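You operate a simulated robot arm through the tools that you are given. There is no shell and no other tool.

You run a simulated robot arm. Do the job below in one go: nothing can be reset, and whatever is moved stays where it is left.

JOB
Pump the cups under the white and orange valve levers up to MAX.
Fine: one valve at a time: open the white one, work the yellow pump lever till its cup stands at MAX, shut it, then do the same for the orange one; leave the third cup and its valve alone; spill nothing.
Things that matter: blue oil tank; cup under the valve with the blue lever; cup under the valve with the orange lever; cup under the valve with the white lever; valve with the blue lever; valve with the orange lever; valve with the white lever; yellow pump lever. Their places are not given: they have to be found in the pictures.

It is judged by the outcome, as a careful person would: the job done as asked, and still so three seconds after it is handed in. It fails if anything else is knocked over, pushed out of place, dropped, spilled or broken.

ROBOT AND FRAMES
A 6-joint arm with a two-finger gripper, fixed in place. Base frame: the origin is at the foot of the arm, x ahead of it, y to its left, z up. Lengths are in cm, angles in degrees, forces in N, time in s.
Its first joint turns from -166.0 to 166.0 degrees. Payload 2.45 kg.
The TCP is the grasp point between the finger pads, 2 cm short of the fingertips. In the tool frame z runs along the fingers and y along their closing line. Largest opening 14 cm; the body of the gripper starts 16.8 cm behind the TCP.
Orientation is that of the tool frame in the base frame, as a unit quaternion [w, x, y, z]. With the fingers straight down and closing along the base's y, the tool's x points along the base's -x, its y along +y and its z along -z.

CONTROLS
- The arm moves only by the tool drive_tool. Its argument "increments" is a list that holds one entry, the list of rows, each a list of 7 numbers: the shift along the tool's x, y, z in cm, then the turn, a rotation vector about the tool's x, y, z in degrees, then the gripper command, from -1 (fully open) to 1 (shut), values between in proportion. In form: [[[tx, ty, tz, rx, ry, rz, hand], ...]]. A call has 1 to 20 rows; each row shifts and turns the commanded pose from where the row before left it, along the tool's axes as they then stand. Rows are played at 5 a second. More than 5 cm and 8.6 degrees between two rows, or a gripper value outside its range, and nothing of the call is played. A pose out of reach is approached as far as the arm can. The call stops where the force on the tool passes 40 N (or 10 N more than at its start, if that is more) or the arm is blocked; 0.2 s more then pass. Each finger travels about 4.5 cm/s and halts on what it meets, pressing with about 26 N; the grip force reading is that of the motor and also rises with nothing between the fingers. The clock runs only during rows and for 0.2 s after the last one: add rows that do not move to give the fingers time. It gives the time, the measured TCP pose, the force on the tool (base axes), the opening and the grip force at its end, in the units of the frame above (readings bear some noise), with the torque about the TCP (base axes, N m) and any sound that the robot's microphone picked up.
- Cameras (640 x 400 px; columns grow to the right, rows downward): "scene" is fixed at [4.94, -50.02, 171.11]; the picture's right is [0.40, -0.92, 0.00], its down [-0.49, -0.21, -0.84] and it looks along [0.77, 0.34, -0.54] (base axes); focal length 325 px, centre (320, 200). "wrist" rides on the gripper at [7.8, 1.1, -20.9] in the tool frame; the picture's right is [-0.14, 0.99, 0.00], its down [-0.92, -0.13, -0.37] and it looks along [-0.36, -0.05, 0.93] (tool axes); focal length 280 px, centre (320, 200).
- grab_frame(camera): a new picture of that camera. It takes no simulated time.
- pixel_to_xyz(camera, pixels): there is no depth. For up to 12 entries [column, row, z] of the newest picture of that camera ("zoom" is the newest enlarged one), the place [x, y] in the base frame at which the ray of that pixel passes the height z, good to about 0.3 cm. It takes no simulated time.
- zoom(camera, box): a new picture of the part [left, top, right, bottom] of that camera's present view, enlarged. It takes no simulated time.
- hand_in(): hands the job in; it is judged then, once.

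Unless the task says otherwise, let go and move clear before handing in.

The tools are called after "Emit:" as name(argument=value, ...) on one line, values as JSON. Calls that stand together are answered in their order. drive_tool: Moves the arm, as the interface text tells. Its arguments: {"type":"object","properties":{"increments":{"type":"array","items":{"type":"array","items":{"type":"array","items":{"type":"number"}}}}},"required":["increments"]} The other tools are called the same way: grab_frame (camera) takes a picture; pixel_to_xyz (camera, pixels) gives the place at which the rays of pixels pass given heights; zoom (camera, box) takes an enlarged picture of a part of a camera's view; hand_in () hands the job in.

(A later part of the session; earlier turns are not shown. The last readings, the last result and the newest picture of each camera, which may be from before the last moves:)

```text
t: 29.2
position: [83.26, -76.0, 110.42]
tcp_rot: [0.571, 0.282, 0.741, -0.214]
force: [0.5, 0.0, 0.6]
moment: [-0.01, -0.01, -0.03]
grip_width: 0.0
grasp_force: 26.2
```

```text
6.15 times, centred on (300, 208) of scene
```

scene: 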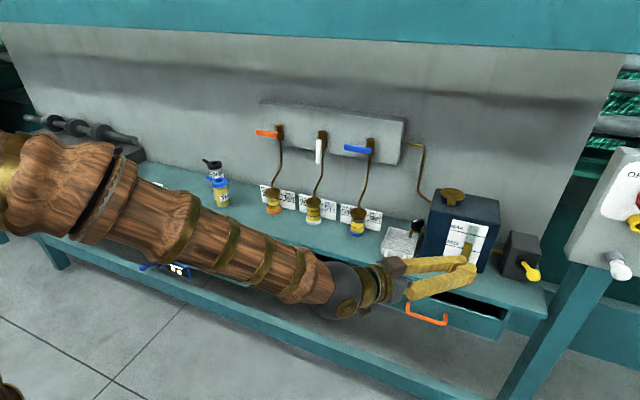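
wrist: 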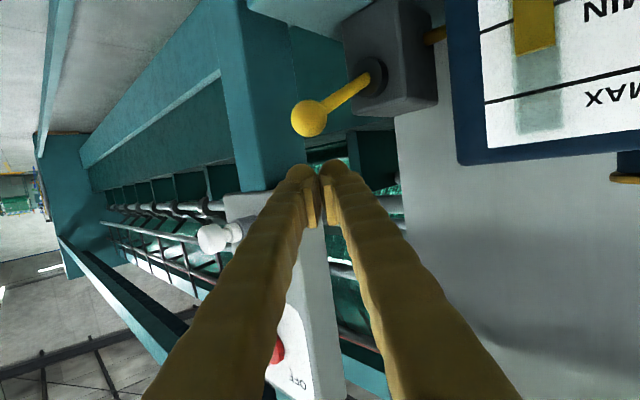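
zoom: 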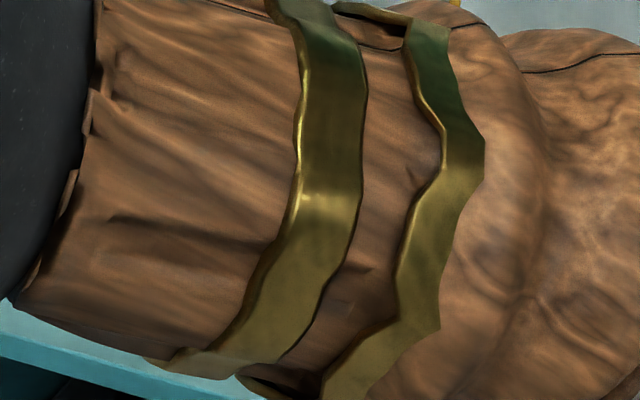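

At z=110.4 there's no force yet; the fingertips just touch the knob's top at zoom (283,265). I'll press down another 3 cm.

Emit:
drive_tool(increments=[[[0.58, -0.15, 0.155, 0, 0, 0, 1], [0.58, -0.15, 0.155, 0, 0, 0, 1], [0.58, 0, 0.155, 0, 0, 0, 1], [0.58, 0, 0.155, 0, 0, 0, 1], [0.58, 0, 0.155, 0, 0, 0, 1], [0, 0, 0, 0, 0, 0, 1]]])

Emit:
zoom(camera="wrist", box=[240, 60, 400, 220])

```text
t: 30.6
position: [83.19, -76.36, 107.63]
tcp_rot: [0.571, 0.283, 0.74, -0.215]
force: [0.0, -1.7, 1.9]
moment: [-0.08, -0.01, 0.05]
grip_width: 0.02
grasp_force: 25.5
```

```text
2.50 times, centred on (320, 140) of wrist
```

zoom: 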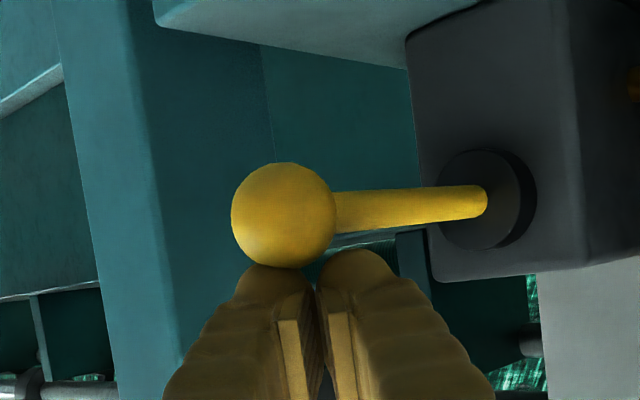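

The lever follows down with about 2 N. I'll keep pressing down in steps to find the lower end of the stroke.

Emit:
drive_tool(increments=[[[0.58, 0, 0.155, 0, 0, 0, 1], [0.58, 0, 0.155, 0, 0, 0, 1], [0.58, 0, 0.155, 0, 0, 0, 1], [0.58, 0, 0.155, 0, 0, 0, 1], [0.58, 0, 0.155, 0, 0, 0, 1], [0, 0, 0, 0, 0, 0, 1]]])

Emit:
zoom(camera="wrist", box=[240, 60, 400, 220])

Emit:
zoom(camera="scene", box=[460, 180, 620, 300])

```text
t: 32.0
position: [83.33, -76.31, 104.61]
tcp_rot: [0.571, 0.282, 0.741, -0.214]
force: [-0.9, 0.8, 2.2]
moment: [0.01, 0.01, -0.03]
grip_width: 0.0
grasp_force: 26.2
```

```text
2.50 times, centred on (320, 140) of wrist
```

zoom: 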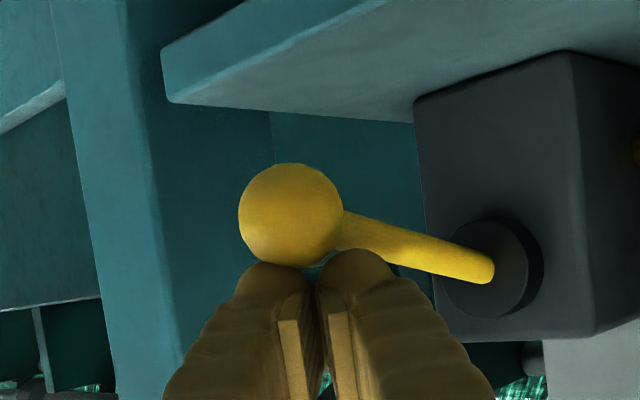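

```text
3.33 times, centred on (540, 240) of scene
```

zoom: 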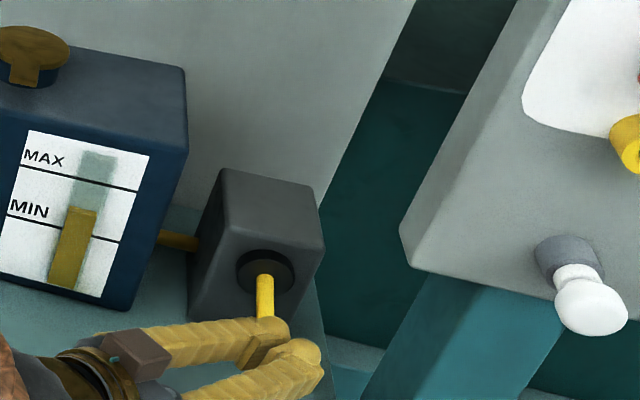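

The lever is now a little under horizontal (tip about z=101) with 2 N. I'll press on another 2.4 cm in small steps.

Emit:
drive_tool(increments=[[[0.48, 0, 0.129, 0, 0, 0, 1], [0.48, 0, 0.129, 0, 0, 0, 1], [0.48, 0, 0.129, 0, 0, 0, 1], [0.48, 0, 0.129, 0, 0, 0, 1], [0.48, 0, 0.129, 0, 0, 0, 1], [0, 0, 0, 0, 0, 0, 1]]])

Emit:
zoom(camera="wrist", box=[240, 60, 400, 220])

Emit:
zoom(camera="scene", box=[420, 180, 580, 300])

```text
t: 33.4
position: [83.36, -76.25, 102.27]
tcp_rot: [0.571, 0.282, 0.74, -0.214]
force: [2.3, 3.9, 14.9]
moment: [0.1, -0.15, 0.02]
grip_width: 0.59
grasp_force: 29.2
```

```text
2.50 times, centred on (320, 140) of wrist
```

zoom: 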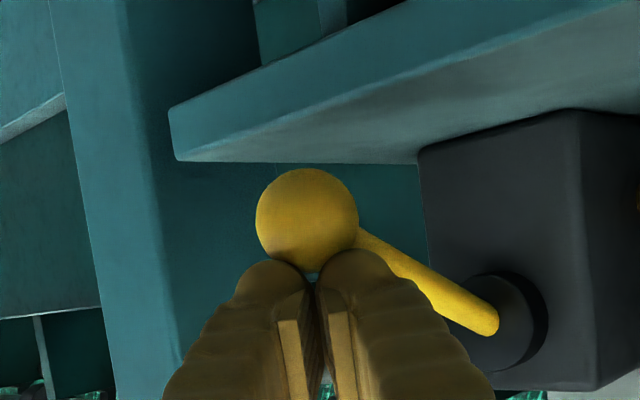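

```text
3.33 times, centred on (500, 240) of scene
```

zoom: 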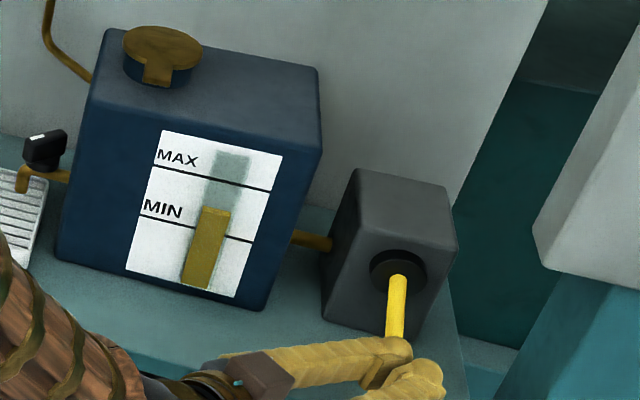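

Force has risen to 15 N at z=102.3 and the knob begins to wedge the fingers, so this is the lower stop (about -25°). I'll raise the tool 4 cm and see whether the lever returns by itself.

Emit:
drive_tool(increments=[[[-0.967, 0, -0.258, 0, 0, 0, 1], [-0.967, 0, -0.258, 0, 0, 0, 1], [-0.967, 0, -0.258, 0, 0, 0, 1], [-0.967, 0, -0.258, 0, 0, 0, 1], [0, 0, 0, 0, 0, 0, 1]]])

Emit:
zoom(camera="wrist", box=[240, 60, 400, 220])

Emit:
zoom(camera="scene", box=[420, 180, 580, 300])

```text
t: 34.6
position: [83.22, -76.35, 106.08]
tcp_rot: [0.57, 0.284, 0.74, -0.215]
force: [1.1, -1.1, 3.0]
moment: [-0.04, -0.04, 0.03]
grip_width: 0.02
grasp_force: 29.2
```

```text
2.50 times, centred on (320, 140) of wrist
```

zoom: 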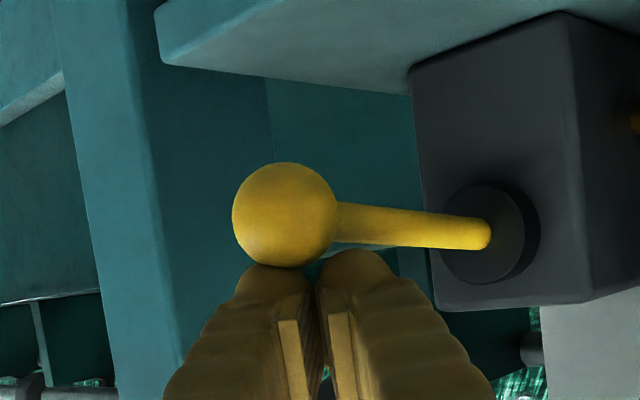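

```text
3.33 times, centred on (500, 240) of scene
```

zoom: 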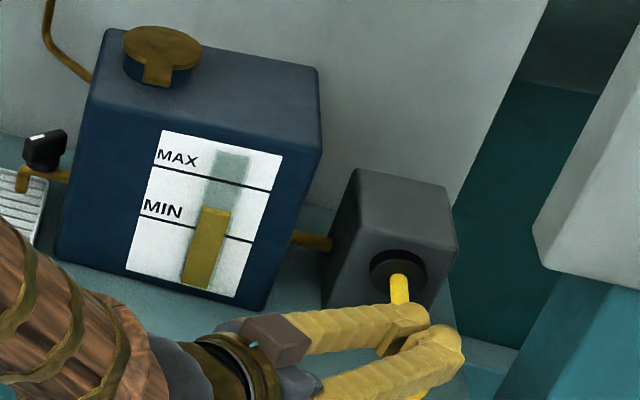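

The lever springs back up following the finger, so pressing and releasing makes a stroke. I'll release fully, withdraw to the earlier viewpoint and check the white cup in the scene picture.

Emit:
drive_tool(increments=[[[-1.6, 0, -0.43, 0, 0, 0, 1], [-1.6, 0, -0.43, 0, 0, 0, 1], [-1.6, 0, -0.43, 0, 0, 0, 1], [-1.6, 0, -0.43, 0, 0, 0, 1], [0.118, 0.19, -3.44, 0, 0, 0, 1], [0.118, 0.19, -3.44, 0, 0, 0, 1], [0.118, 0.19, -3.44, 0, 0, 0, 1], [0.118, 0.19, -3.44, 0, 0, 0, 1], [0.118, 0.19, -3.44, 0, 0, 0, 1], [0.118, 0.19, -3.44, 0, 0, 0, 1], [0.118, 0.19, -3.44, 0, 0, 0, 1], [0, 0, 0, 0, 0, 0, 1]]])

Emit:
grab_frame(camera="scene")

Emit:
zoom(camera="scene", box=[255, 175, 345, 240])

Emit:
zoom(camera="scene", box=[290, 190, 340, 230])

Emit:
grab_frame(camera="wrist")

```text
t: 37.2
position: [66.52, -59.75, 117.98]
tcp_rot: [0.571, 0.283, 0.74, -0.215]
force: [0.0, -0.7, -0.1]
moment: [0.01, -0.01, -0.02]
grip_width: 0.0
grasp_force: 29.1
```

```text
taken
```

scene: 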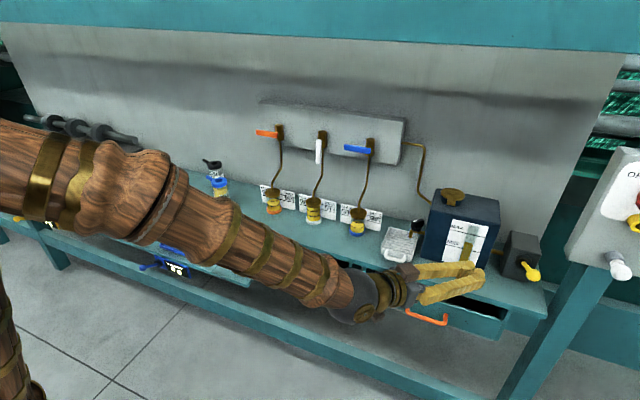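

```text
6.15 times, centred on (300, 208) of scene
```

zoom: 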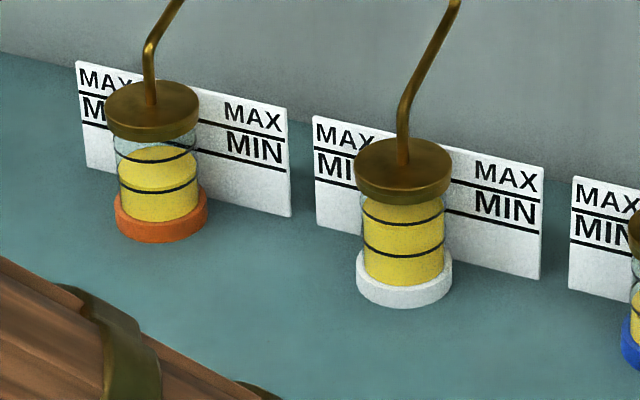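

```text
10.00 times, centred on (315, 210) of scene
```

zoom: 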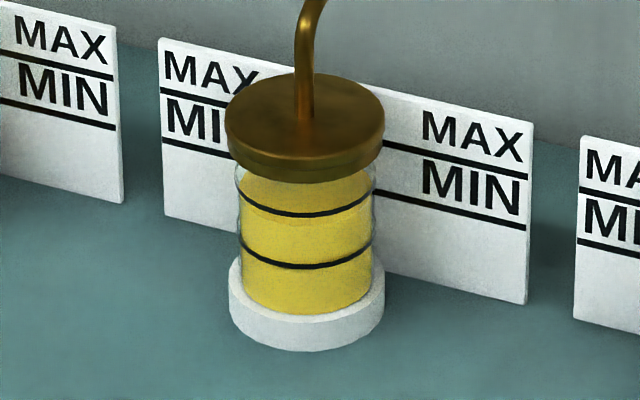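

```text
taken
```

wrist: 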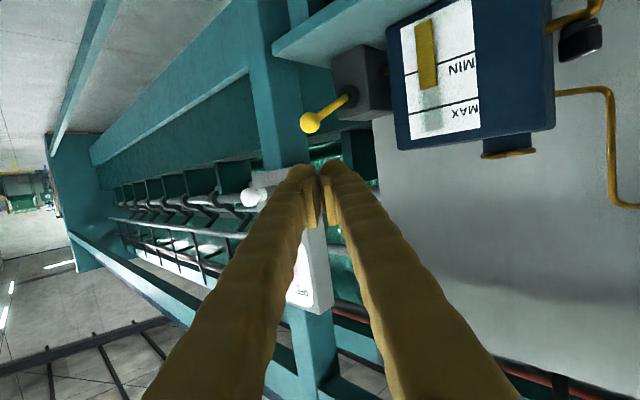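

The white cup rose with that one stroke; the yellow now reaches behind the MAX ring. I'll zoom in tighter to find the oil surface's front edge.

Emit:
zoom(camera="scene", box=[302, 202, 328, 220])

Emit:
zoom(camera="scene", box=[261, 194, 287, 212])

Emit:
zoom(camera="scene", box=[343, 210, 371, 230])

```text
16.00 times, centred on (315, 211) of scene
```

zoom: 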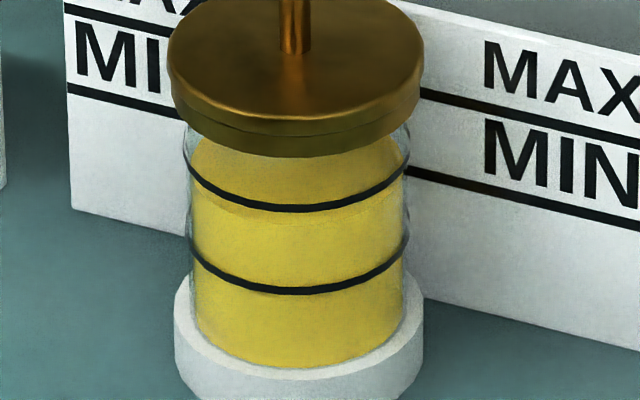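

```text
16.00 times, centred on (274, 203) of scene
```

zoom: 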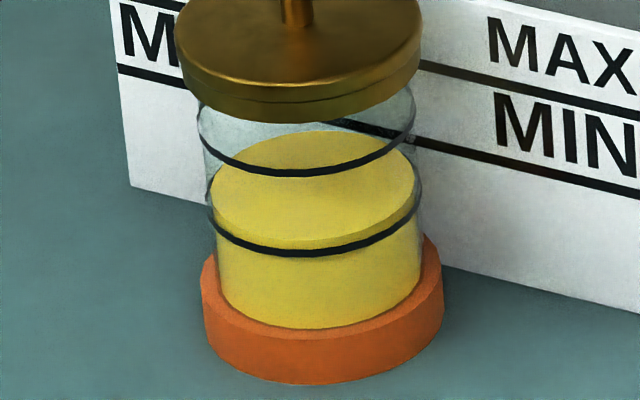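

```text
16.00 times, centred on (357, 220) of scene
```

zoom: 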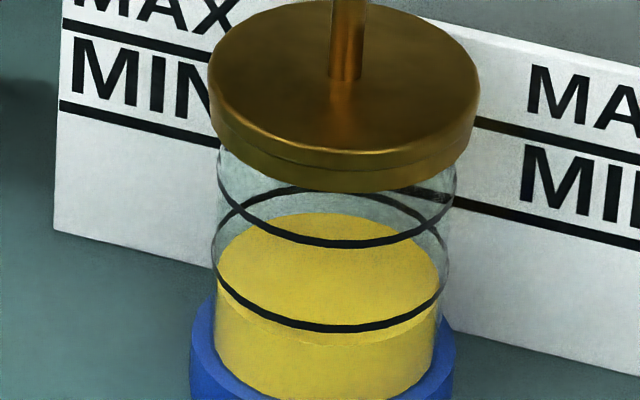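

Orange shows its surface front edge just over MIN; white's seems just under the MAX ring (row ~225 against 207 MAX, 290 MIN). I'll magnify white further to be sure.

Emit:
zoom(camera="scene", box=[306, 206, 322, 216])

Emit:
zoom(camera="scene", box=[265, 197, 281, 207])

```text
16.00 times, centred on (314, 211) of scene
```

zoom: 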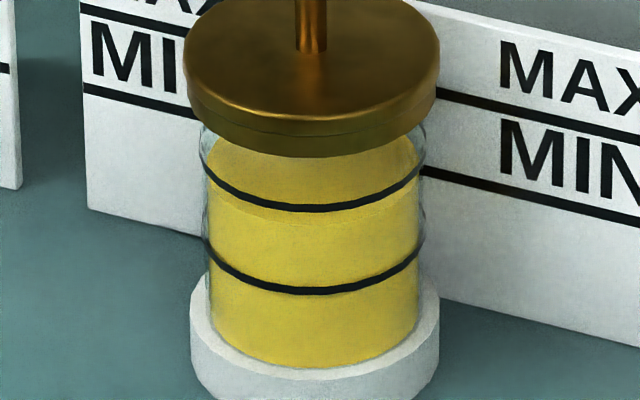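

```text
16.00 times, centred on (273, 202) of scene
```

zoom: 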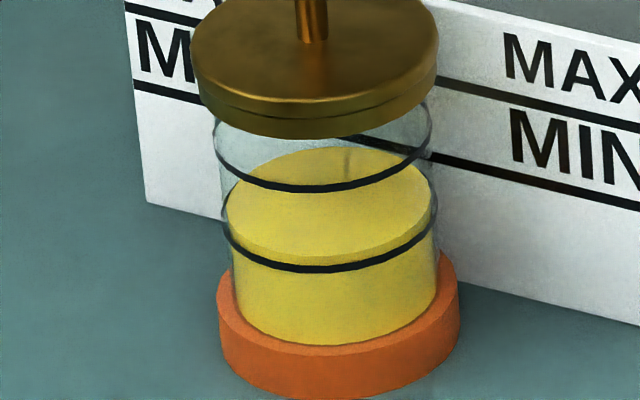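

The white surface sits just below MAX, roughly 75–80% of the way (one full stroke gave about 35%). I'll do about half a stroke now: go back over the knob and press only to z≈106.5.

Emit:
drive_tool(increments=[[[-0.118, -0.19, 3.44, 0, 0, 0, 1], [-0.118, -0.19, 3.44, 0, 0, 0, 1], [-0.118, -0.19, 3.44, 0, 0, 0, 1], [-0.118, -0.19, 3.44, 0, 0, 0, 1], [-0.118, -0.19, 3.44, 0, 0, 0, 1], [-0.118, -0.19, 3.44, 0, 0, 0, 1], [-0.118, -0.19, 3.44, 0, 0, 0, 1], [0.725, 0, 0.194, 0, 0, 0, 1], [0.725, 0, 0.194, 0, 0, 0, 1], [0.725, 0, 0.194, 0, 0, 0, 1], [0.725, 0, 0.194, 0, 0, 0, 1], [0.725, 0, 0.194, 0, 0, 0, 1], [0.725, 0, 0.194, 0, 0, 0, 1], [0.725, 0, 0.194, 0, 0, 0, 1], [0.725, 0, 0.194, 0, 0, 0, 1], [0, 0, 0, 0, 0, 0, 1]]])

Emit:
zoom(camera="wrist", box=[240, 60, 400, 220])

```text
t: 40.6
position: [83.15, -76.44, 106.76]
tcp_rot: [0.571, 0.282, 0.74, -0.214]
force: [0.4, -0.3, 1.6]
moment: [-0.01, -0.02, 0.02]
grip_width: 0.0
grasp_force: 29.4
```

```text
2.50 times, centred on (320, 140) of wrist
```

zoom: 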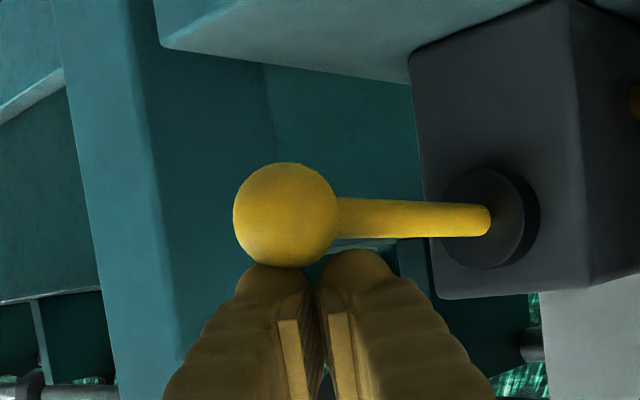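

The lever is pressed to about level (z=106.8). I'll release it and back away to check the cup.

Emit:
drive_tool(increments=[[[-1.45, 0, -0.387, 0, 0, 0, 1], [-1.45, 0, -0.387, 0, 0, 0, 1], [-1.45, 0, -0.387, 0, 0, 0, 1], [-1.45, 0, -0.387, 0, 0, 0, 1], [0.118, 0.19, -3.44, 0, 0, 0, 1], [0.118, 0.19, -3.44, 0, 0, 0, 1], [0.118, 0.19, -3.44, 0, 0, 0, 1], [0.118, 0.19, -3.44, 0, 0, 0, 1], [0.118, 0.19, -3.44, 0, 0, 0, 1], [0.118, 0.19, -3.44, 0, 0, 0, 1], [0.118, 0.19, -3.44, 0, 0, 0, 1], [0, 0, 0, 0, 0, 0, 1]]])

Emit:
zoom(camera="scene", box=[306, 206, 322, 216])

Emit:
zoom(camera="scene", box=[240, 170, 400, 250])

```text
t: 43.2
position: [66.52, -59.85, 118.07]
tcp_rot: [0.57, 0.283, 0.741, -0.214]
force: [0.5, -0.5, 0.3]
moment: [0.02, 0.02, 0.01]
grip_width: 0.0
grasp_force: 29.5
```

```text
16.00 times, centred on (314, 211) of scene
```

zoom: 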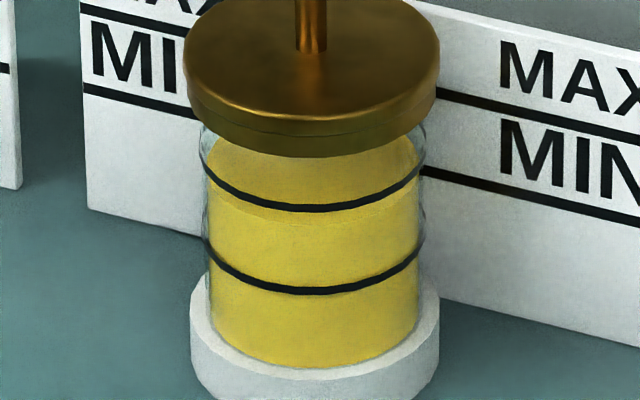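

```text
4.00 times, centred on (320, 210) of scene
```

zoom: 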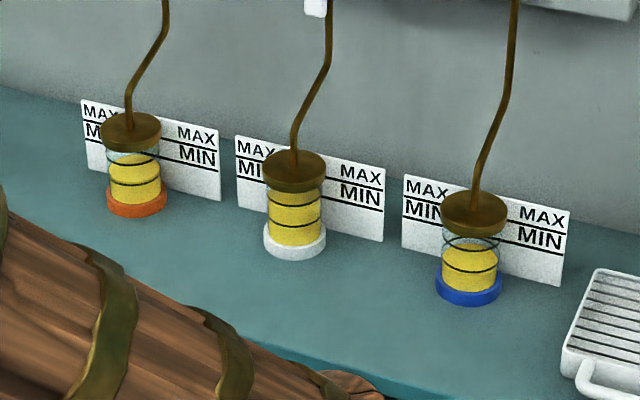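

The cup looks unchanged after the half stroke, so a stroke seems to count only when full. I'll swing round to the cups for an accurate, nearly level look with the wrist camera.

Emit:
drive_tool(increments=[[[0.777, 0, -2.9, 0, 0, 0, 1], [0.777, 0, -2.9, 0, 0, 0, 1], [0.9, 4.66, 0.107, -3.09, 0, -0.829, 1], [0.9, 4.66, 0.107, -3.09, 0, -0.829, 1], [0.9, 4.66, 0.107, -3.09, 0, -0.829, 1], [0.9, 4.66, 0.107, -3.09, 0, -0.829, 1], [0.9, 4.66, 0.107, -3.09, 0, -0.829, 1], [0.9, 4.66, 0.107, -3.09, 0, -0.829, 1], [0.9, 4.66, 0.107, -3.09, 0, -0.829, 1], [0.9, 4.66, 0.107, -3.09, 0, -0.829, 1], [0.9, 4.66, 0.107, -3.09, 0, -0.829, 1], [0.9, 4.66, 0.107, -3.09, 0, -0.829, 1], [0.9, 4.66, 0.107, -3.09, 0, -0.829, 1], [0.9, 4.66, 0.107, -3.09, 0, -0.829, 1], [0, 0, 0, 0, 0, 0, 1]]])

Emit:
grab_frame(camera="wrist")

Emit:
grab_frame(camera="scene")

```text
t: 46.4
position: [82.69, -4.88, 107.58]
tcp_rot: [0.611, 0.023, 0.791, -0.016]
force: [0.3, -0.3, 1.2]
moment: [0.02, 0.0, 0.01]
grip_width: 0.0
grasp_force: 29.8
```

```text
taken
```

wrist: 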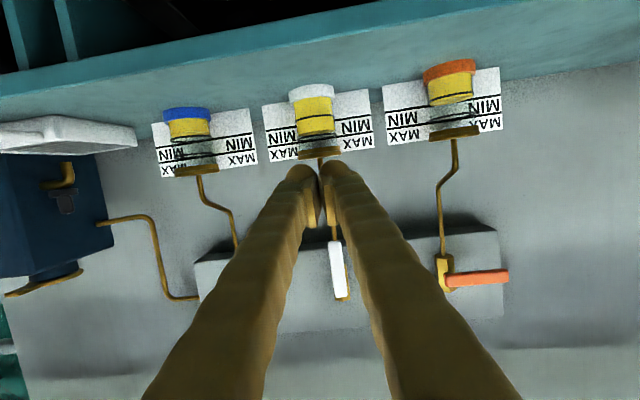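

```text
taken
```

scene: 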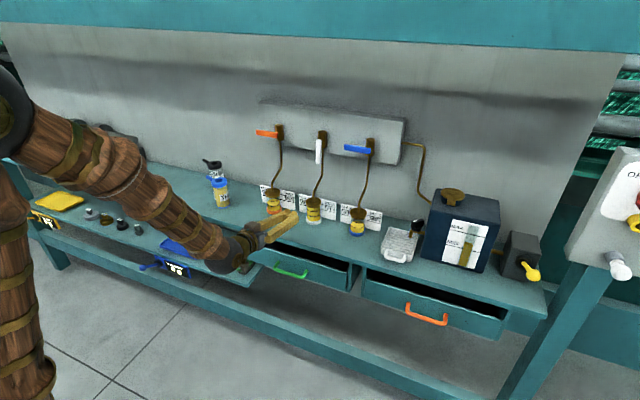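

A good view: white cup at (313,110), orange (450,85), blue (190,125). I'll zoom on each.

Emit:
zoom(camera="wrist", box=[285, 80, 349, 160])

Emit:
zoom(camera="wrist", box=[415, 55, 485, 145])

Emit:
zoom(camera="wrist", box=[155, 100, 225, 180])

```text
5.00 times, centred on (317, 120) of wrist
```

zoom: 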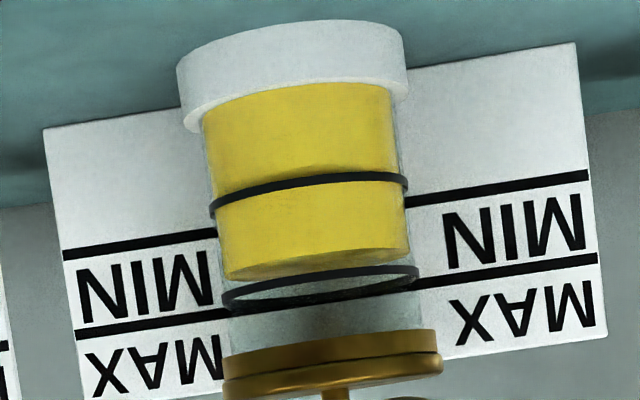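

```text
4.44 times, centred on (450, 100) of wrist
```

zoom: 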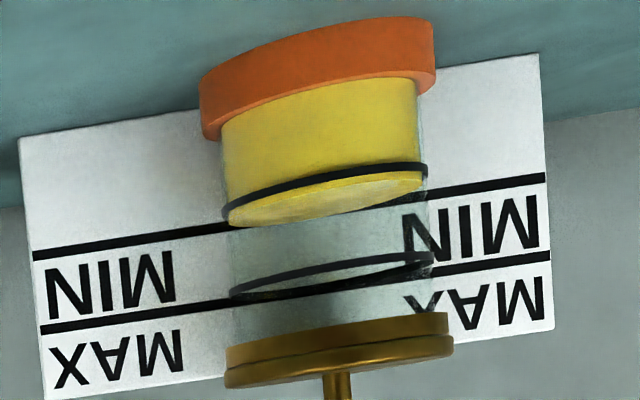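

```text
5.00 times, centred on (190, 140) of wrist
```

zoom: 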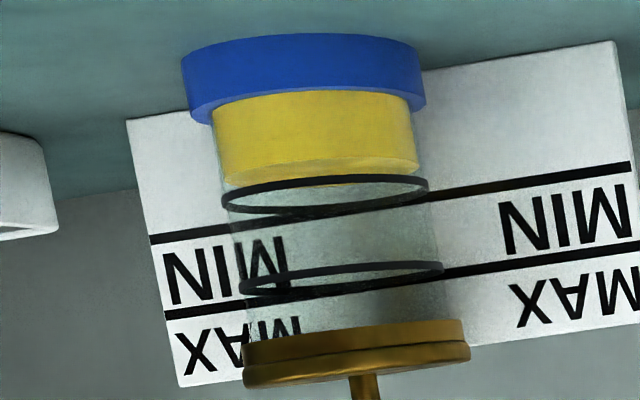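

Using the ring ends at the glass sides: white stands at about 73% from MIN to MAX, orange about 10%, blue untouched below MIN. A stroke is thus about 30%, so white needs one more full stroke; I'll swing back to the pump.

Emit:
drive_tool(increments=[[[-0.836, -4.66, -0.359, 3.09, 0, 0.829, 1], [-0.836, -4.66, -0.359, 3.09, 0, 0.829, 1], [-0.836, -4.66, -0.359, 3.09, 0, 0.829, 1], [-0.836, -4.66, -0.359, 3.09, 0, 0.829, 1], [-0.836, -4.66, -0.359, 3.09, 0, 0.829, 1], [-0.836, -4.66, -0.359, 3.09, 0, 0.829, 1], [-0.836, -4.66, -0.359, 3.09, 0, 0.829, 1], [-0.836, -4.66, -0.359, 3.09, 0, 0.829, 1], [-0.836, -4.66, -0.359, 3.09, 0, 0.829, 1], [-0.836, -4.66, -0.359, 3.09, 0, 0.829, 1], [-0.836, -4.66, -0.359, 3.09, 0, 0.829, 1], [-0.836, -4.66, -0.359, 3.09, 0, 0.829, 1], [0, 0, 0, 0, 0, 0, 1]]])

```text
t: 49.2
position: [61.82, -55.78, 118.1]
tcp_rot: [0.57, 0.284, 0.741, -0.214]
force: [-0.2, 0.5, -0.3]
moment: [0.0, 0.0, -0.01]
grip_width: 0.0
grasp_force: 29.4
```

I'm back near the pump at (61.8,-55.8,118.1). I'll go over the knob and make one full press down to z≈102.3.

Emit:
drive_tool(increments=[[[-0.281, -0.166, 3.765, 0, 0, 0, 1], [-0.281, -0.166, 3.765, 0, 0, 0, 1], [-0.281, -0.166, 3.765, 0, 0, 0, 1], [-0.281, -0.166, 3.765, 0, 0, 0, 1], [-0.281, -0.166, 3.765, 0, 0, 0, 1], [-0.281, -0.166, 3.765, 0, 0, 0, 1], [-0.281, -0.166, 3.765, 0, 0, 0, 1], [-0.281, -0.166, 3.765, 0, 0, 0, 1], [0.9, 0, 0.24, 0, 0, 0, 1], [0.9, 0, 0.24, 0, 0, 0, 1], [0.9, 0, 0.24, 0, 0, 0, 1], [0.9, 0, 0.24, 0, 0, 0, 1], [0.9, 0, 0.24, 0, 0, 0, 1], [0.9, 0, 0.24, 0, 0, 0, 1], [0.9, 0, 0.24, 0, 0, 0, 1], [0.9, 0, 0.24, 0, 0, 0, 1], [0.9, 0, 0.24, 0, 0, 0, 1], [0.6, 0, 0.16, 0, 0, 0, 1], [0.6, 0, 0.16, 0, 0, 0, 1], [0, 0, 0, 0, 0, 0, 1]]])

Emit:
zoom(camera="wrist", box=[240, 60, 400, 220])

```text
t: 53.4
position: [83.23, -76.48, 103.09]
tcp_rot: [0.57, 0.283, 0.741, -0.215]
force: [-0.2, -0.2, 2.9]
moment: [-0.01, 0.03, -0.04]
grip_width: 0.0
grasp_force: 29.3
```

```text
2.50 times, centred on (320, 140) of wrist
```

zoom: 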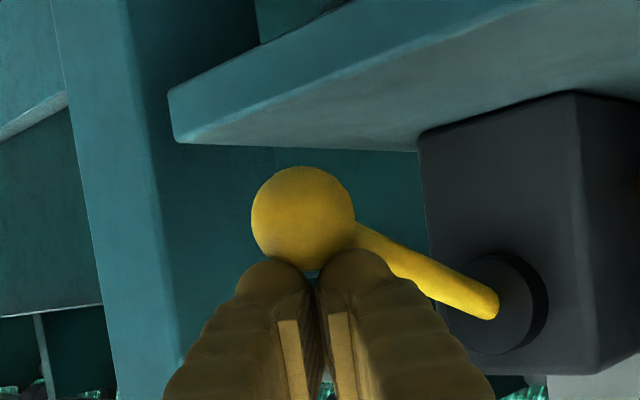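

At z=103.1 the force is still only 2.9 N; I'll press the last bit to the stop as on the first stroke.

Emit:
drive_tool(increments=[[[0.29, 0, 0.08, 0, 0, 0, 1], [0.29, 0, 0.08, 0, 0, 0, 1], [0.29, 0, 0.08, 0, 0, 0, 1], [0, 0, 0, 0, 0, 0, 1]]])

```text
t: 54.4
position: [83.2, -76.43, 102.31]
tcp_rot: [0.571, 0.283, 0.74, -0.214]
force: [-2.3, 10.5, 19.7]
moment: [0.2, -0.16, 0.09]
grip_width: 0.0
grasp_force: 29.3
```

The force jumped to 20 N at z=102.3, so the lever is on its lower stop. I'll release, withdraw to the radius for swinging, and then go look at the cups.

Emit:
drive_tool(increments=[[[-1.45, 0, -0.387, 0, 0, 0, 1], [-1.45, 0, -0.387, 0, 0, 0, 1], [-1.45, 0, -0.387, 0, 0, 0, 1], [-1.45, 0, -0.387, 0, 0, 0, 1], [-1.45, 0, -0.387, 0, 0, 0, 1], [-1.45, 0, -0.387, 0, 0, 0, 1], [-1.45, 0, -0.387, 0, 0, 0, 1], [0.281, 0.166, -3.765, 0, 0, 0, 1], [0.281, 0.166, -3.765, 0, 0, 0, 1], [0.281, 0.166, -3.765, 0, 0, 0, 1], [0.281, 0.166, -3.765, 0, 0, 0, 1], [0.281, 0.166, -3.765, 0, 0, 0, 1], [0.281, 0.166, -3.765, 0, 0, 0, 1], [0.281, 0.166, -3.765, 0, 0, 0, 1], [0.281, 0.166, -3.765, 0, 0, 0, 1], [0, 0, 0, 0, 0, 0, 1]]])

Emit:
zoom(camera="scene", box=[306, 206, 322, 216])

Emit:
grab_frame(camera="wrist")

```text
t: 57.8
position: [61.67, -55.93, 118.16]
tcp_rot: [0.571, 0.283, 0.74, -0.215]
force: [-0.2, -0.2, -0.3]
moment: [0.0, -0.01, 0.0]
grip_width: 0.0
grasp_force: 29.4
```

```text
16.00 times, centred on (314, 211) of scene
```

zoom: 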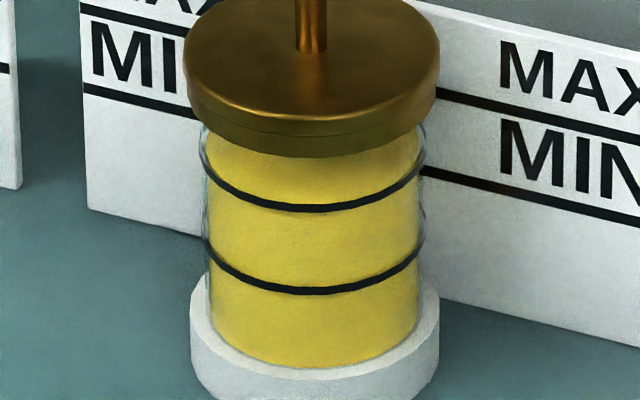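

```text
taken
```

wrist: 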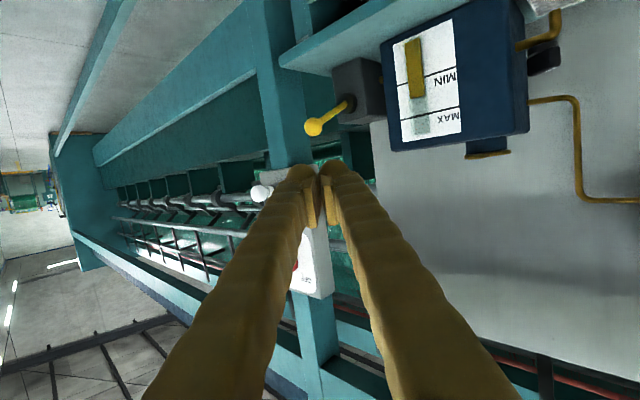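

White rose again, its surface now about at the MAX ring. I'll swing to the cups and measure it closely.

Emit:
drive_tool(increments=[[[0.9, 4.66, 0.107, -3.09, 0, -0.829, 1], [0.9, 4.66, 0.107, -3.09, 0, -0.829, 1], [0.9, 4.66, 0.107, -3.09, 0, -0.829, 1], [0.9, 4.66, 0.107, -3.09, 0, -0.829, 1], [0.9, 4.66, 0.107, -3.09, 0, -0.829, 1], [0.9, 4.66, 0.107, -3.09, 0, -0.829, 1], [0.9, 4.66, 0.107, -3.09, 0, -0.829, 1], [0.9, 4.66, 0.107, -3.09, 0, -0.829, 1], [0.9, 4.66, 0.107, -3.09, 0, -0.829, 1], [0.9, 4.66, 0.107, -3.09, 0, -0.829, 1], [0.9, 4.66, 0.107, -3.09, 0, -0.829, 1], [0.9, 4.66, 0.107, -3.09, 0, -0.829, 1], [0, 0, 0, 0, 0, 0, 1]]])

Emit:
grab_frame(camera="wrist")

Emit:
zoom(camera="wrist", box=[285, 80, 349, 160])

Emit:
zoom(camera="wrist", box=[415, 55, 485, 145])

```text
t: 60.6
position: [82.97, -5.17, 107.76]
tcp_rot: [0.611, 0.023, 0.791, -0.016]
force: [0.1, -0.6, -0.4]
moment: [0.02, -0.01, -0.02]
grip_width: 0.01
grasp_force: 29.7
```

```text
taken
```

wrist: 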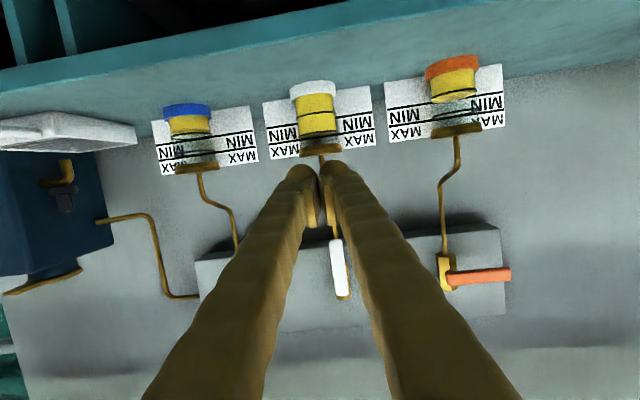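

```text
5.00 times, centred on (317, 120) of wrist
```

zoom: 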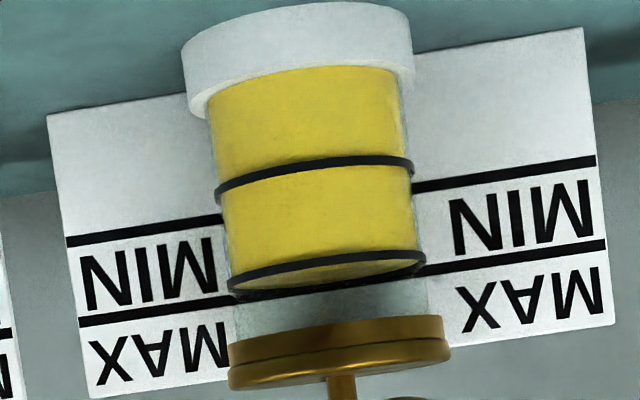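

```text
4.44 times, centred on (450, 100) of wrist
```

zoom: 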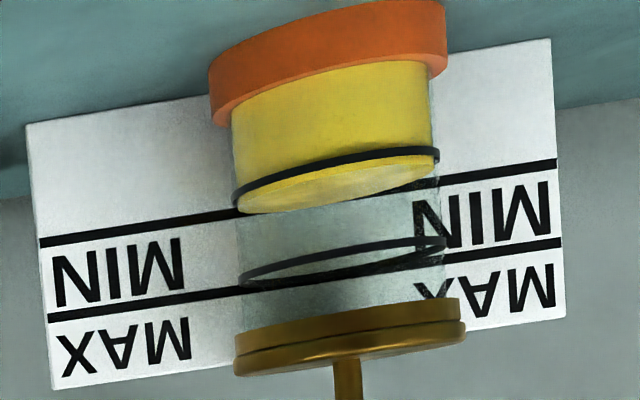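

White now stands right on MAX (yellow ends at the ring on both glass sides), with no spill. Next I'll shut white; first I measure the lever and the pipe behind it so the finger won't touch the pipe.

Emit:
zoom(camera="scene", box=[302, 130, 340, 160])

Emit:
zoom(camera="wrist", box=[310, 215, 374, 305])

```text
13.33 times, centred on (321, 145) of scene
```

zoom: 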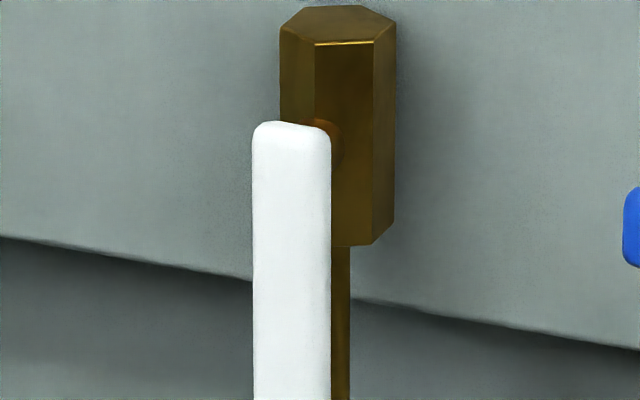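

```text
4.44 times, centred on (342, 260) of wrist
```

zoom: 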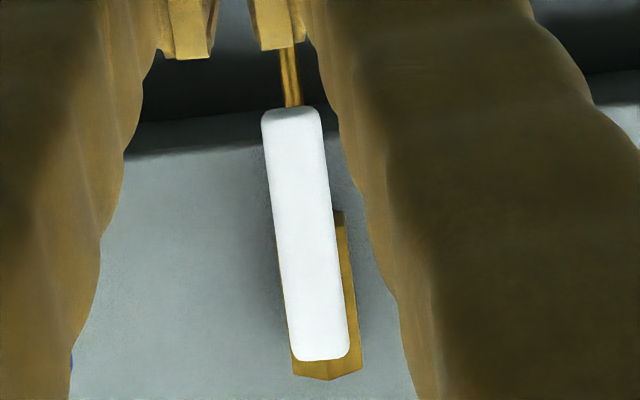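

The pipe runs about 3.3 cm behind the lever's face, so there's room. I'll get the vertical lever's exact lateral position from the wrist zoom (tip (293,108), edges (266,130)/(325,130), top end (322,360)).

Emit:
zoom(camera="wrist", box=[310, 215, 374, 305])

Emit:
pixel_to_xyz(camera="zoom", pixels=[[293, 108, 115], [293, 108, 119], [265, 150, 117], [265, 150, 121], [328, 150, 117], [328, 150, 121], [322, 360, 124], [322, 360, 129], [288, 350, 124], [288, 350, 129], [350, 345, 124], [350, 345, 129]])

```text
4.44 times, centred on (342, 260) of wrist
```

zoom: 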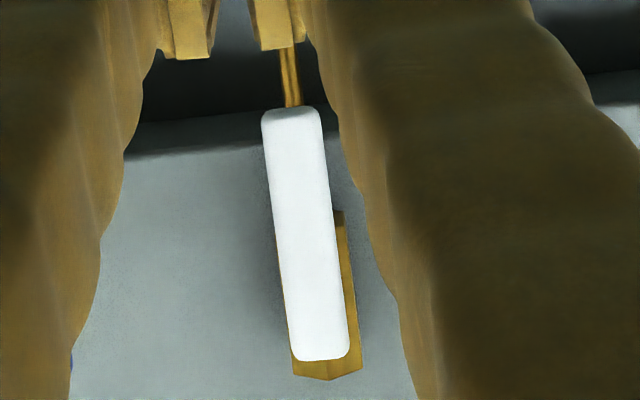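

```text
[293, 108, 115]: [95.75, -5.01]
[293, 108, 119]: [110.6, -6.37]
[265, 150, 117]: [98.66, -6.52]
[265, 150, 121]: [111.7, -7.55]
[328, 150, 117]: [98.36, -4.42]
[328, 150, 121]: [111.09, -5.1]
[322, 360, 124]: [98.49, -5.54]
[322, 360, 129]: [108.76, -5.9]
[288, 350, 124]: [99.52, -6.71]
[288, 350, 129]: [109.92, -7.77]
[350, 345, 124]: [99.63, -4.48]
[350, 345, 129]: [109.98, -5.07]
```

Lever now spans z 117.5–127.4, centred at y=-5.95. I'll rise, level the tool and go to the -y side of the lever, staying short of it.

Emit:
drive_tool(increments=[[[-3.62, 0, -0.97, 0, 0, 0, 1], [-3.62, 0, -0.97, 0, 0, 0, 1], [-3.62, 0, -0.97, 0, 0, 0, 1], [0, 0, 0, 0, -7.5, 0, 1], [0, 0, 0, 0, -7.5, 0, 1], [0, -2.2, 0, 0, 0, 0, 1], [0, -2.2, 0, 0, 0, 0, 1], [0, 0, 3.5, 0, 0, 0, 1], [0, 0, 3.5, 0, 0, 0, 1], [0, 0, 3.5, 0, 0, 0, 1], [0, 0, 3.5, 0, 0, 0, 1], [0, 0, 0, 0, 0, 0, 1]]])

Emit:
grab_frame(camera="wrist")

Emit:
zoom(camera="scene", box=[240, 110, 400, 230])

```text
t: 63.2
position: [96.73, -10.13, 118.88]
tcp_rot: [0.708, 0.019, 0.705, -0.018]
force: [0.5, -0.3, 0.0]
moment: [-0.02, 0.05, -0.02]
grip_width: 0.01
grasp_force: 28.9
```

```text
taken
```

wrist: 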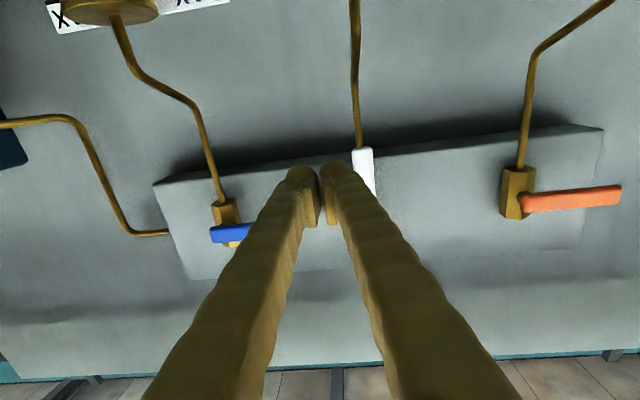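

```text
3.33 times, centred on (320, 170) of scene
```

zoom: 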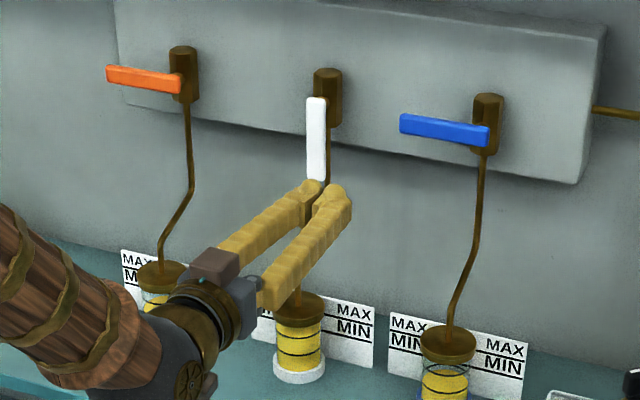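

Position is right: the finger is on the -y side of the vertical white lever at (362,165). I'll advance to the lever's depth and then start pushing it toward +y.

Emit:
drive_tool(increments=[[[0, 0, 4, 0, 0, 0, 1], [0, 0, 4, 0, 0, 0, 1], [0, 0.65, 0, 0, 0, 0, 1], [0, 0.65, 0, 0, 0, 0, 1], [0, 0, 0, 0, 0, 0, 1]]])

Emit:
grab_frame(camera="wrist")

Emit:
zoom(camera="scene", box=[280, 110, 360, 180])

```text
t: 64.4
position: [104.64, -9.28, 118.96]
tcp_rot: [0.709, 0.02, 0.705, -0.018]
force: [0.5, -2.4, -1.5]
moment: [0.01, -0.02, -0.02]
grip_width: 0.0
grasp_force: 29.6
```

```text
taken
```

wrist: 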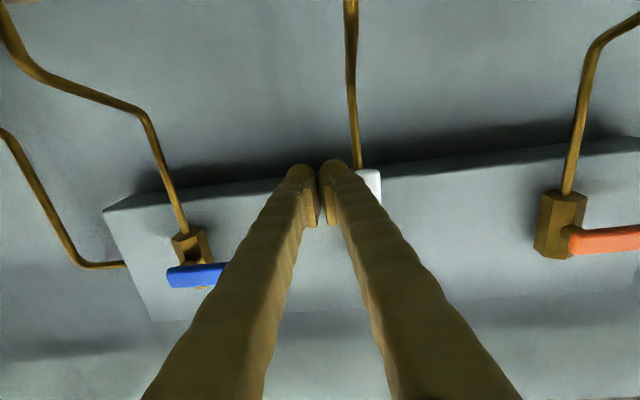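

```text
5.71 times, centred on (320, 145) of scene
```

zoom: 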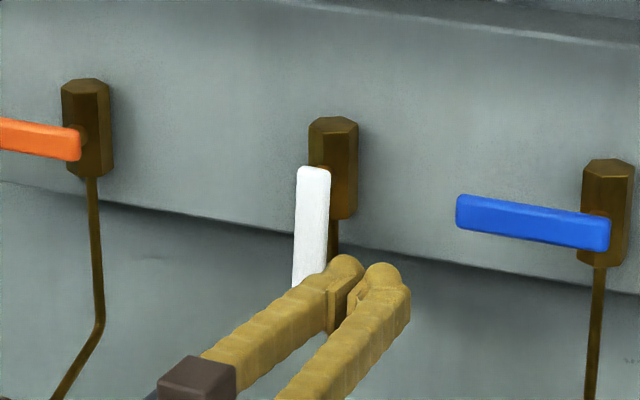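

The finger touched and the lever began to turn with only ~2 N. I'll follow the arc up to nearly horizontal.

Emit:
drive_tool(increments=[[[0.185, 0.71, -0.04, 0, 0, 0, 1], [0.185, 0.71, -0.04, 0, 0, 0, 1], [0.045, 0.795, -0.045, 0, 0, 0, 1], [0.045, 0.795, -0.045, 0, 0, 0, 1], [-0.2, 0.82, -0.046, 0, 0, 0, 1], [-0.2, 0.82, -0.046, 0, 0, 0, 1], [-0.44, 0.775, -0.043, 0, 0, 0, 1], [-0.44, 0.775, -0.043, 0, 0, 0, 1], [-0.675, 0.65, -0.036, 0, 0, 0, 1], [-0.675, 0.65, -0.036, 0, 0, 0, 1], [-0.6, 0.4, -0.023, 0, 0, 0, 1], [0, 0, 0, 0, 0, 0, 1]]])

Emit:
grab_frame(camera="wrist")

Emit:
zoom(camera="scene", box=[280, 110, 360, 180])

```text
t: 67.0
position: [104.61, -1.33, 122.1]
tcp_rot: [0.708, 0.019, 0.706, -0.018]
force: [0.5, 1.4, -0.9]
moment: [-0.02, 0.0, 0.05]
grip_width: 0.0
grasp_force: 29.7
```

```text
taken
```

wrist: 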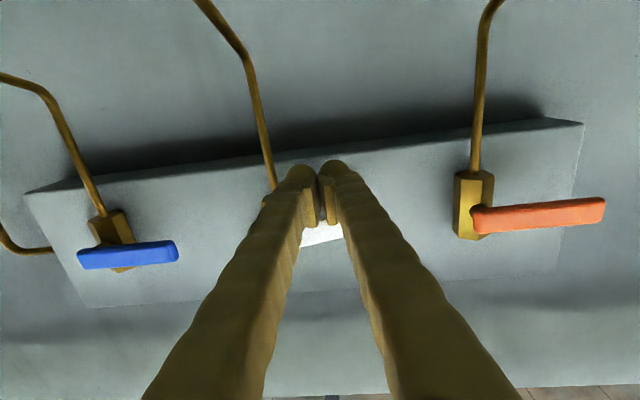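

```text
5.71 times, centred on (320, 145) of scene
```

zoom: 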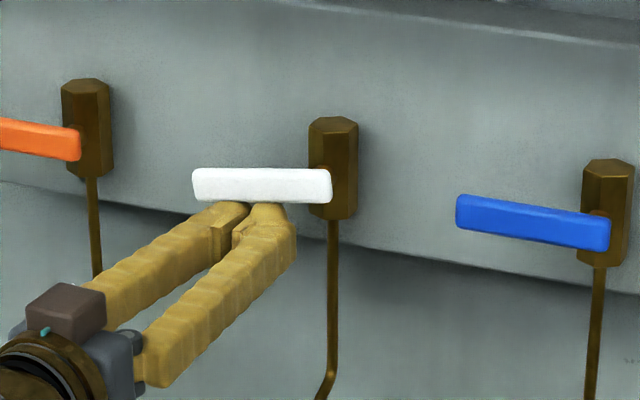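

White is nearly shut: in the scene zoom its tilt differs from the blue lever's by roughly 9°. I'll push up a little more in small steps until it meets its stop.

Emit:
drive_tool(increments=[[[-0.3, 0.08, 0, 0, 0, 0, 1], [-0.3, 0.08, 0, 0, 0, 0, 1], [-0.3, 0, 0, 0, 0, 0, 1], [-0.2, 0, 0, 0, 0, 0, 1], [0, 0, 0, 0, 0, 0, 1]]])

Emit:
zoom(camera="scene", box=[280, 110, 360, 180])

```text
t: 68.2
position: [104.66, -1.31, 122.97]
tcp_rot: [0.708, 0.02, 0.706, -0.018]
force: [-4.7, 2.1, -10.8]
moment: [-0.05, 0.04, 0.02]
grip_width: 0.59
grasp_force: 29.5
```

```text
5.71 times, centred on (320, 145) of scene
```

zoom: 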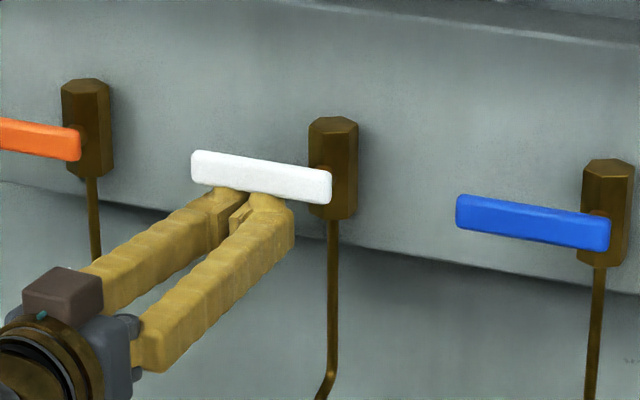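

White's tilt now matches the blue lever's and the push met its stop (11 N), so white is shut. I'll back off downward, withdraw, rise and turn toward the orange lever.

Emit:
drive_tool(increments=[[[0.7, 0, 0, 0, 0, 0, 1], [0.7, 0, 0, 0, 0, 0, 1], [0, 0, -3.75, 0, 0, 0, 1], [0, 0, -3.75, 0, 0, 0, 1], [0, 0, -3.75, 0, 0, 0, 1], [0, 0, -3.75, 0, 0, 0, 1], [-3.5, 0, 0, 0, 0, 0, 1], [-3.5, 0, 0, 0, 0, 0, 1], [-3.5, 0, 0, 0, 0, 0, 1], [0, 4.03, -0.29, -3.05, 0, 0, 1], [0, 4.03, -0.26, -3.05, 0, 0, 1], [0, 4.03, -0.22, -3.05, 0, 0, 1], [0, 4.03, -0.19, -3.05, 0, 0, 1], [0, 0, 0, 0, 0, 0, 1]]])

Emit:
grab_frame(camera="wrist")

Emit:
zoom(camera="scene", box=[240, 110, 400, 230])

```text
t: 71.2
position: [88.6, 15.44, 131.98]
tcp_rot: [0.706, -0.055, 0.703, 0.056]
force: [-0.1, 0.9, 0.2]
moment: [0.01, 0.01, -0.02]
grip_width: 0.01
grasp_force: 29.3
```

```text
taken
```

wrist: 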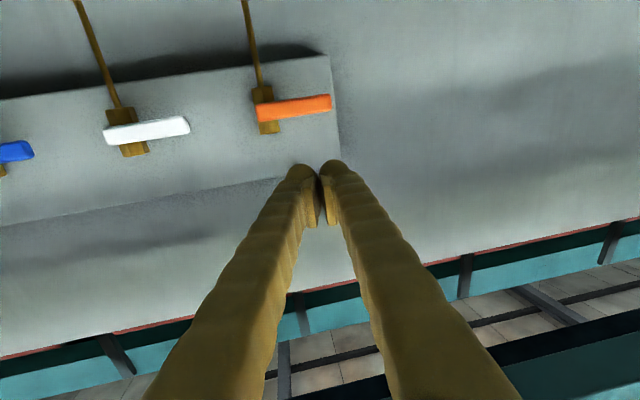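

```text
3.33 times, centred on (320, 170) of scene
```

zoom: 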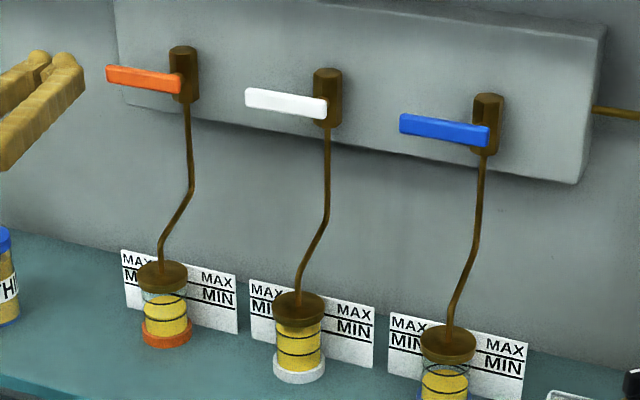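

White is shut like at the start. I'll verify the orange lever's ends (wrist (331,103) and (257,113)) before advancing.

Emit:
zoom(camera="wrist", box=[230, 60, 360, 150])

Emit:
pixel_to_xyz(camera="wrist", pixels=[[331, 103, 124], [331, 103, 128], [257, 113, 124], [257, 113, 128], [268, 108, 124], [268, 108, 128]])

```text
4.44 times, centred on (295, 105) of wrist
```

zoom: 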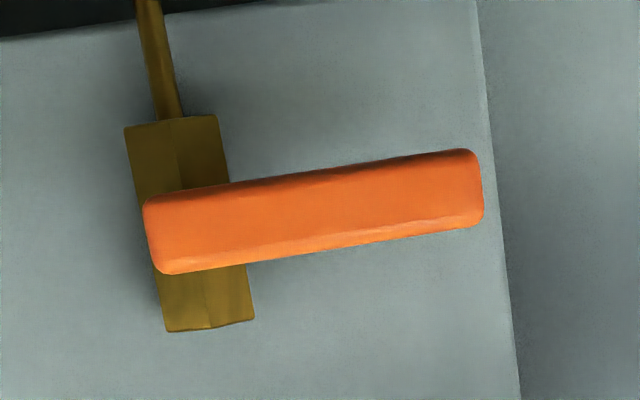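

```text
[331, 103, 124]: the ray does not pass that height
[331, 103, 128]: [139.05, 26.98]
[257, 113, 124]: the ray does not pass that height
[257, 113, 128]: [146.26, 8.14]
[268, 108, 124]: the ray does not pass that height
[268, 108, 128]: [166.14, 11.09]
```

The rays rise from about z=124, so I'll query at heights just above that.

Emit:
pixel_to_xyz(camera="zoom", pixels=[[483, 187, 125], [483, 187, 126], [143, 235, 125], [143, 235, 126], [330, 172, 124.5], [330, 172, 125.5], [330, 250, 125], [330, 250, 127], [195, 225, 125], [195, 225, 126]])

```text
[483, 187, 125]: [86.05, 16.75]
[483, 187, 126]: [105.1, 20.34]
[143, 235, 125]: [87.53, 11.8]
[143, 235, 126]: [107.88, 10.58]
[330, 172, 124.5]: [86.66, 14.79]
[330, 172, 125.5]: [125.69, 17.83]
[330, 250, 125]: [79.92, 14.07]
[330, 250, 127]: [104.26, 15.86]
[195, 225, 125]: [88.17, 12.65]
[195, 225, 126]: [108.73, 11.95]
```

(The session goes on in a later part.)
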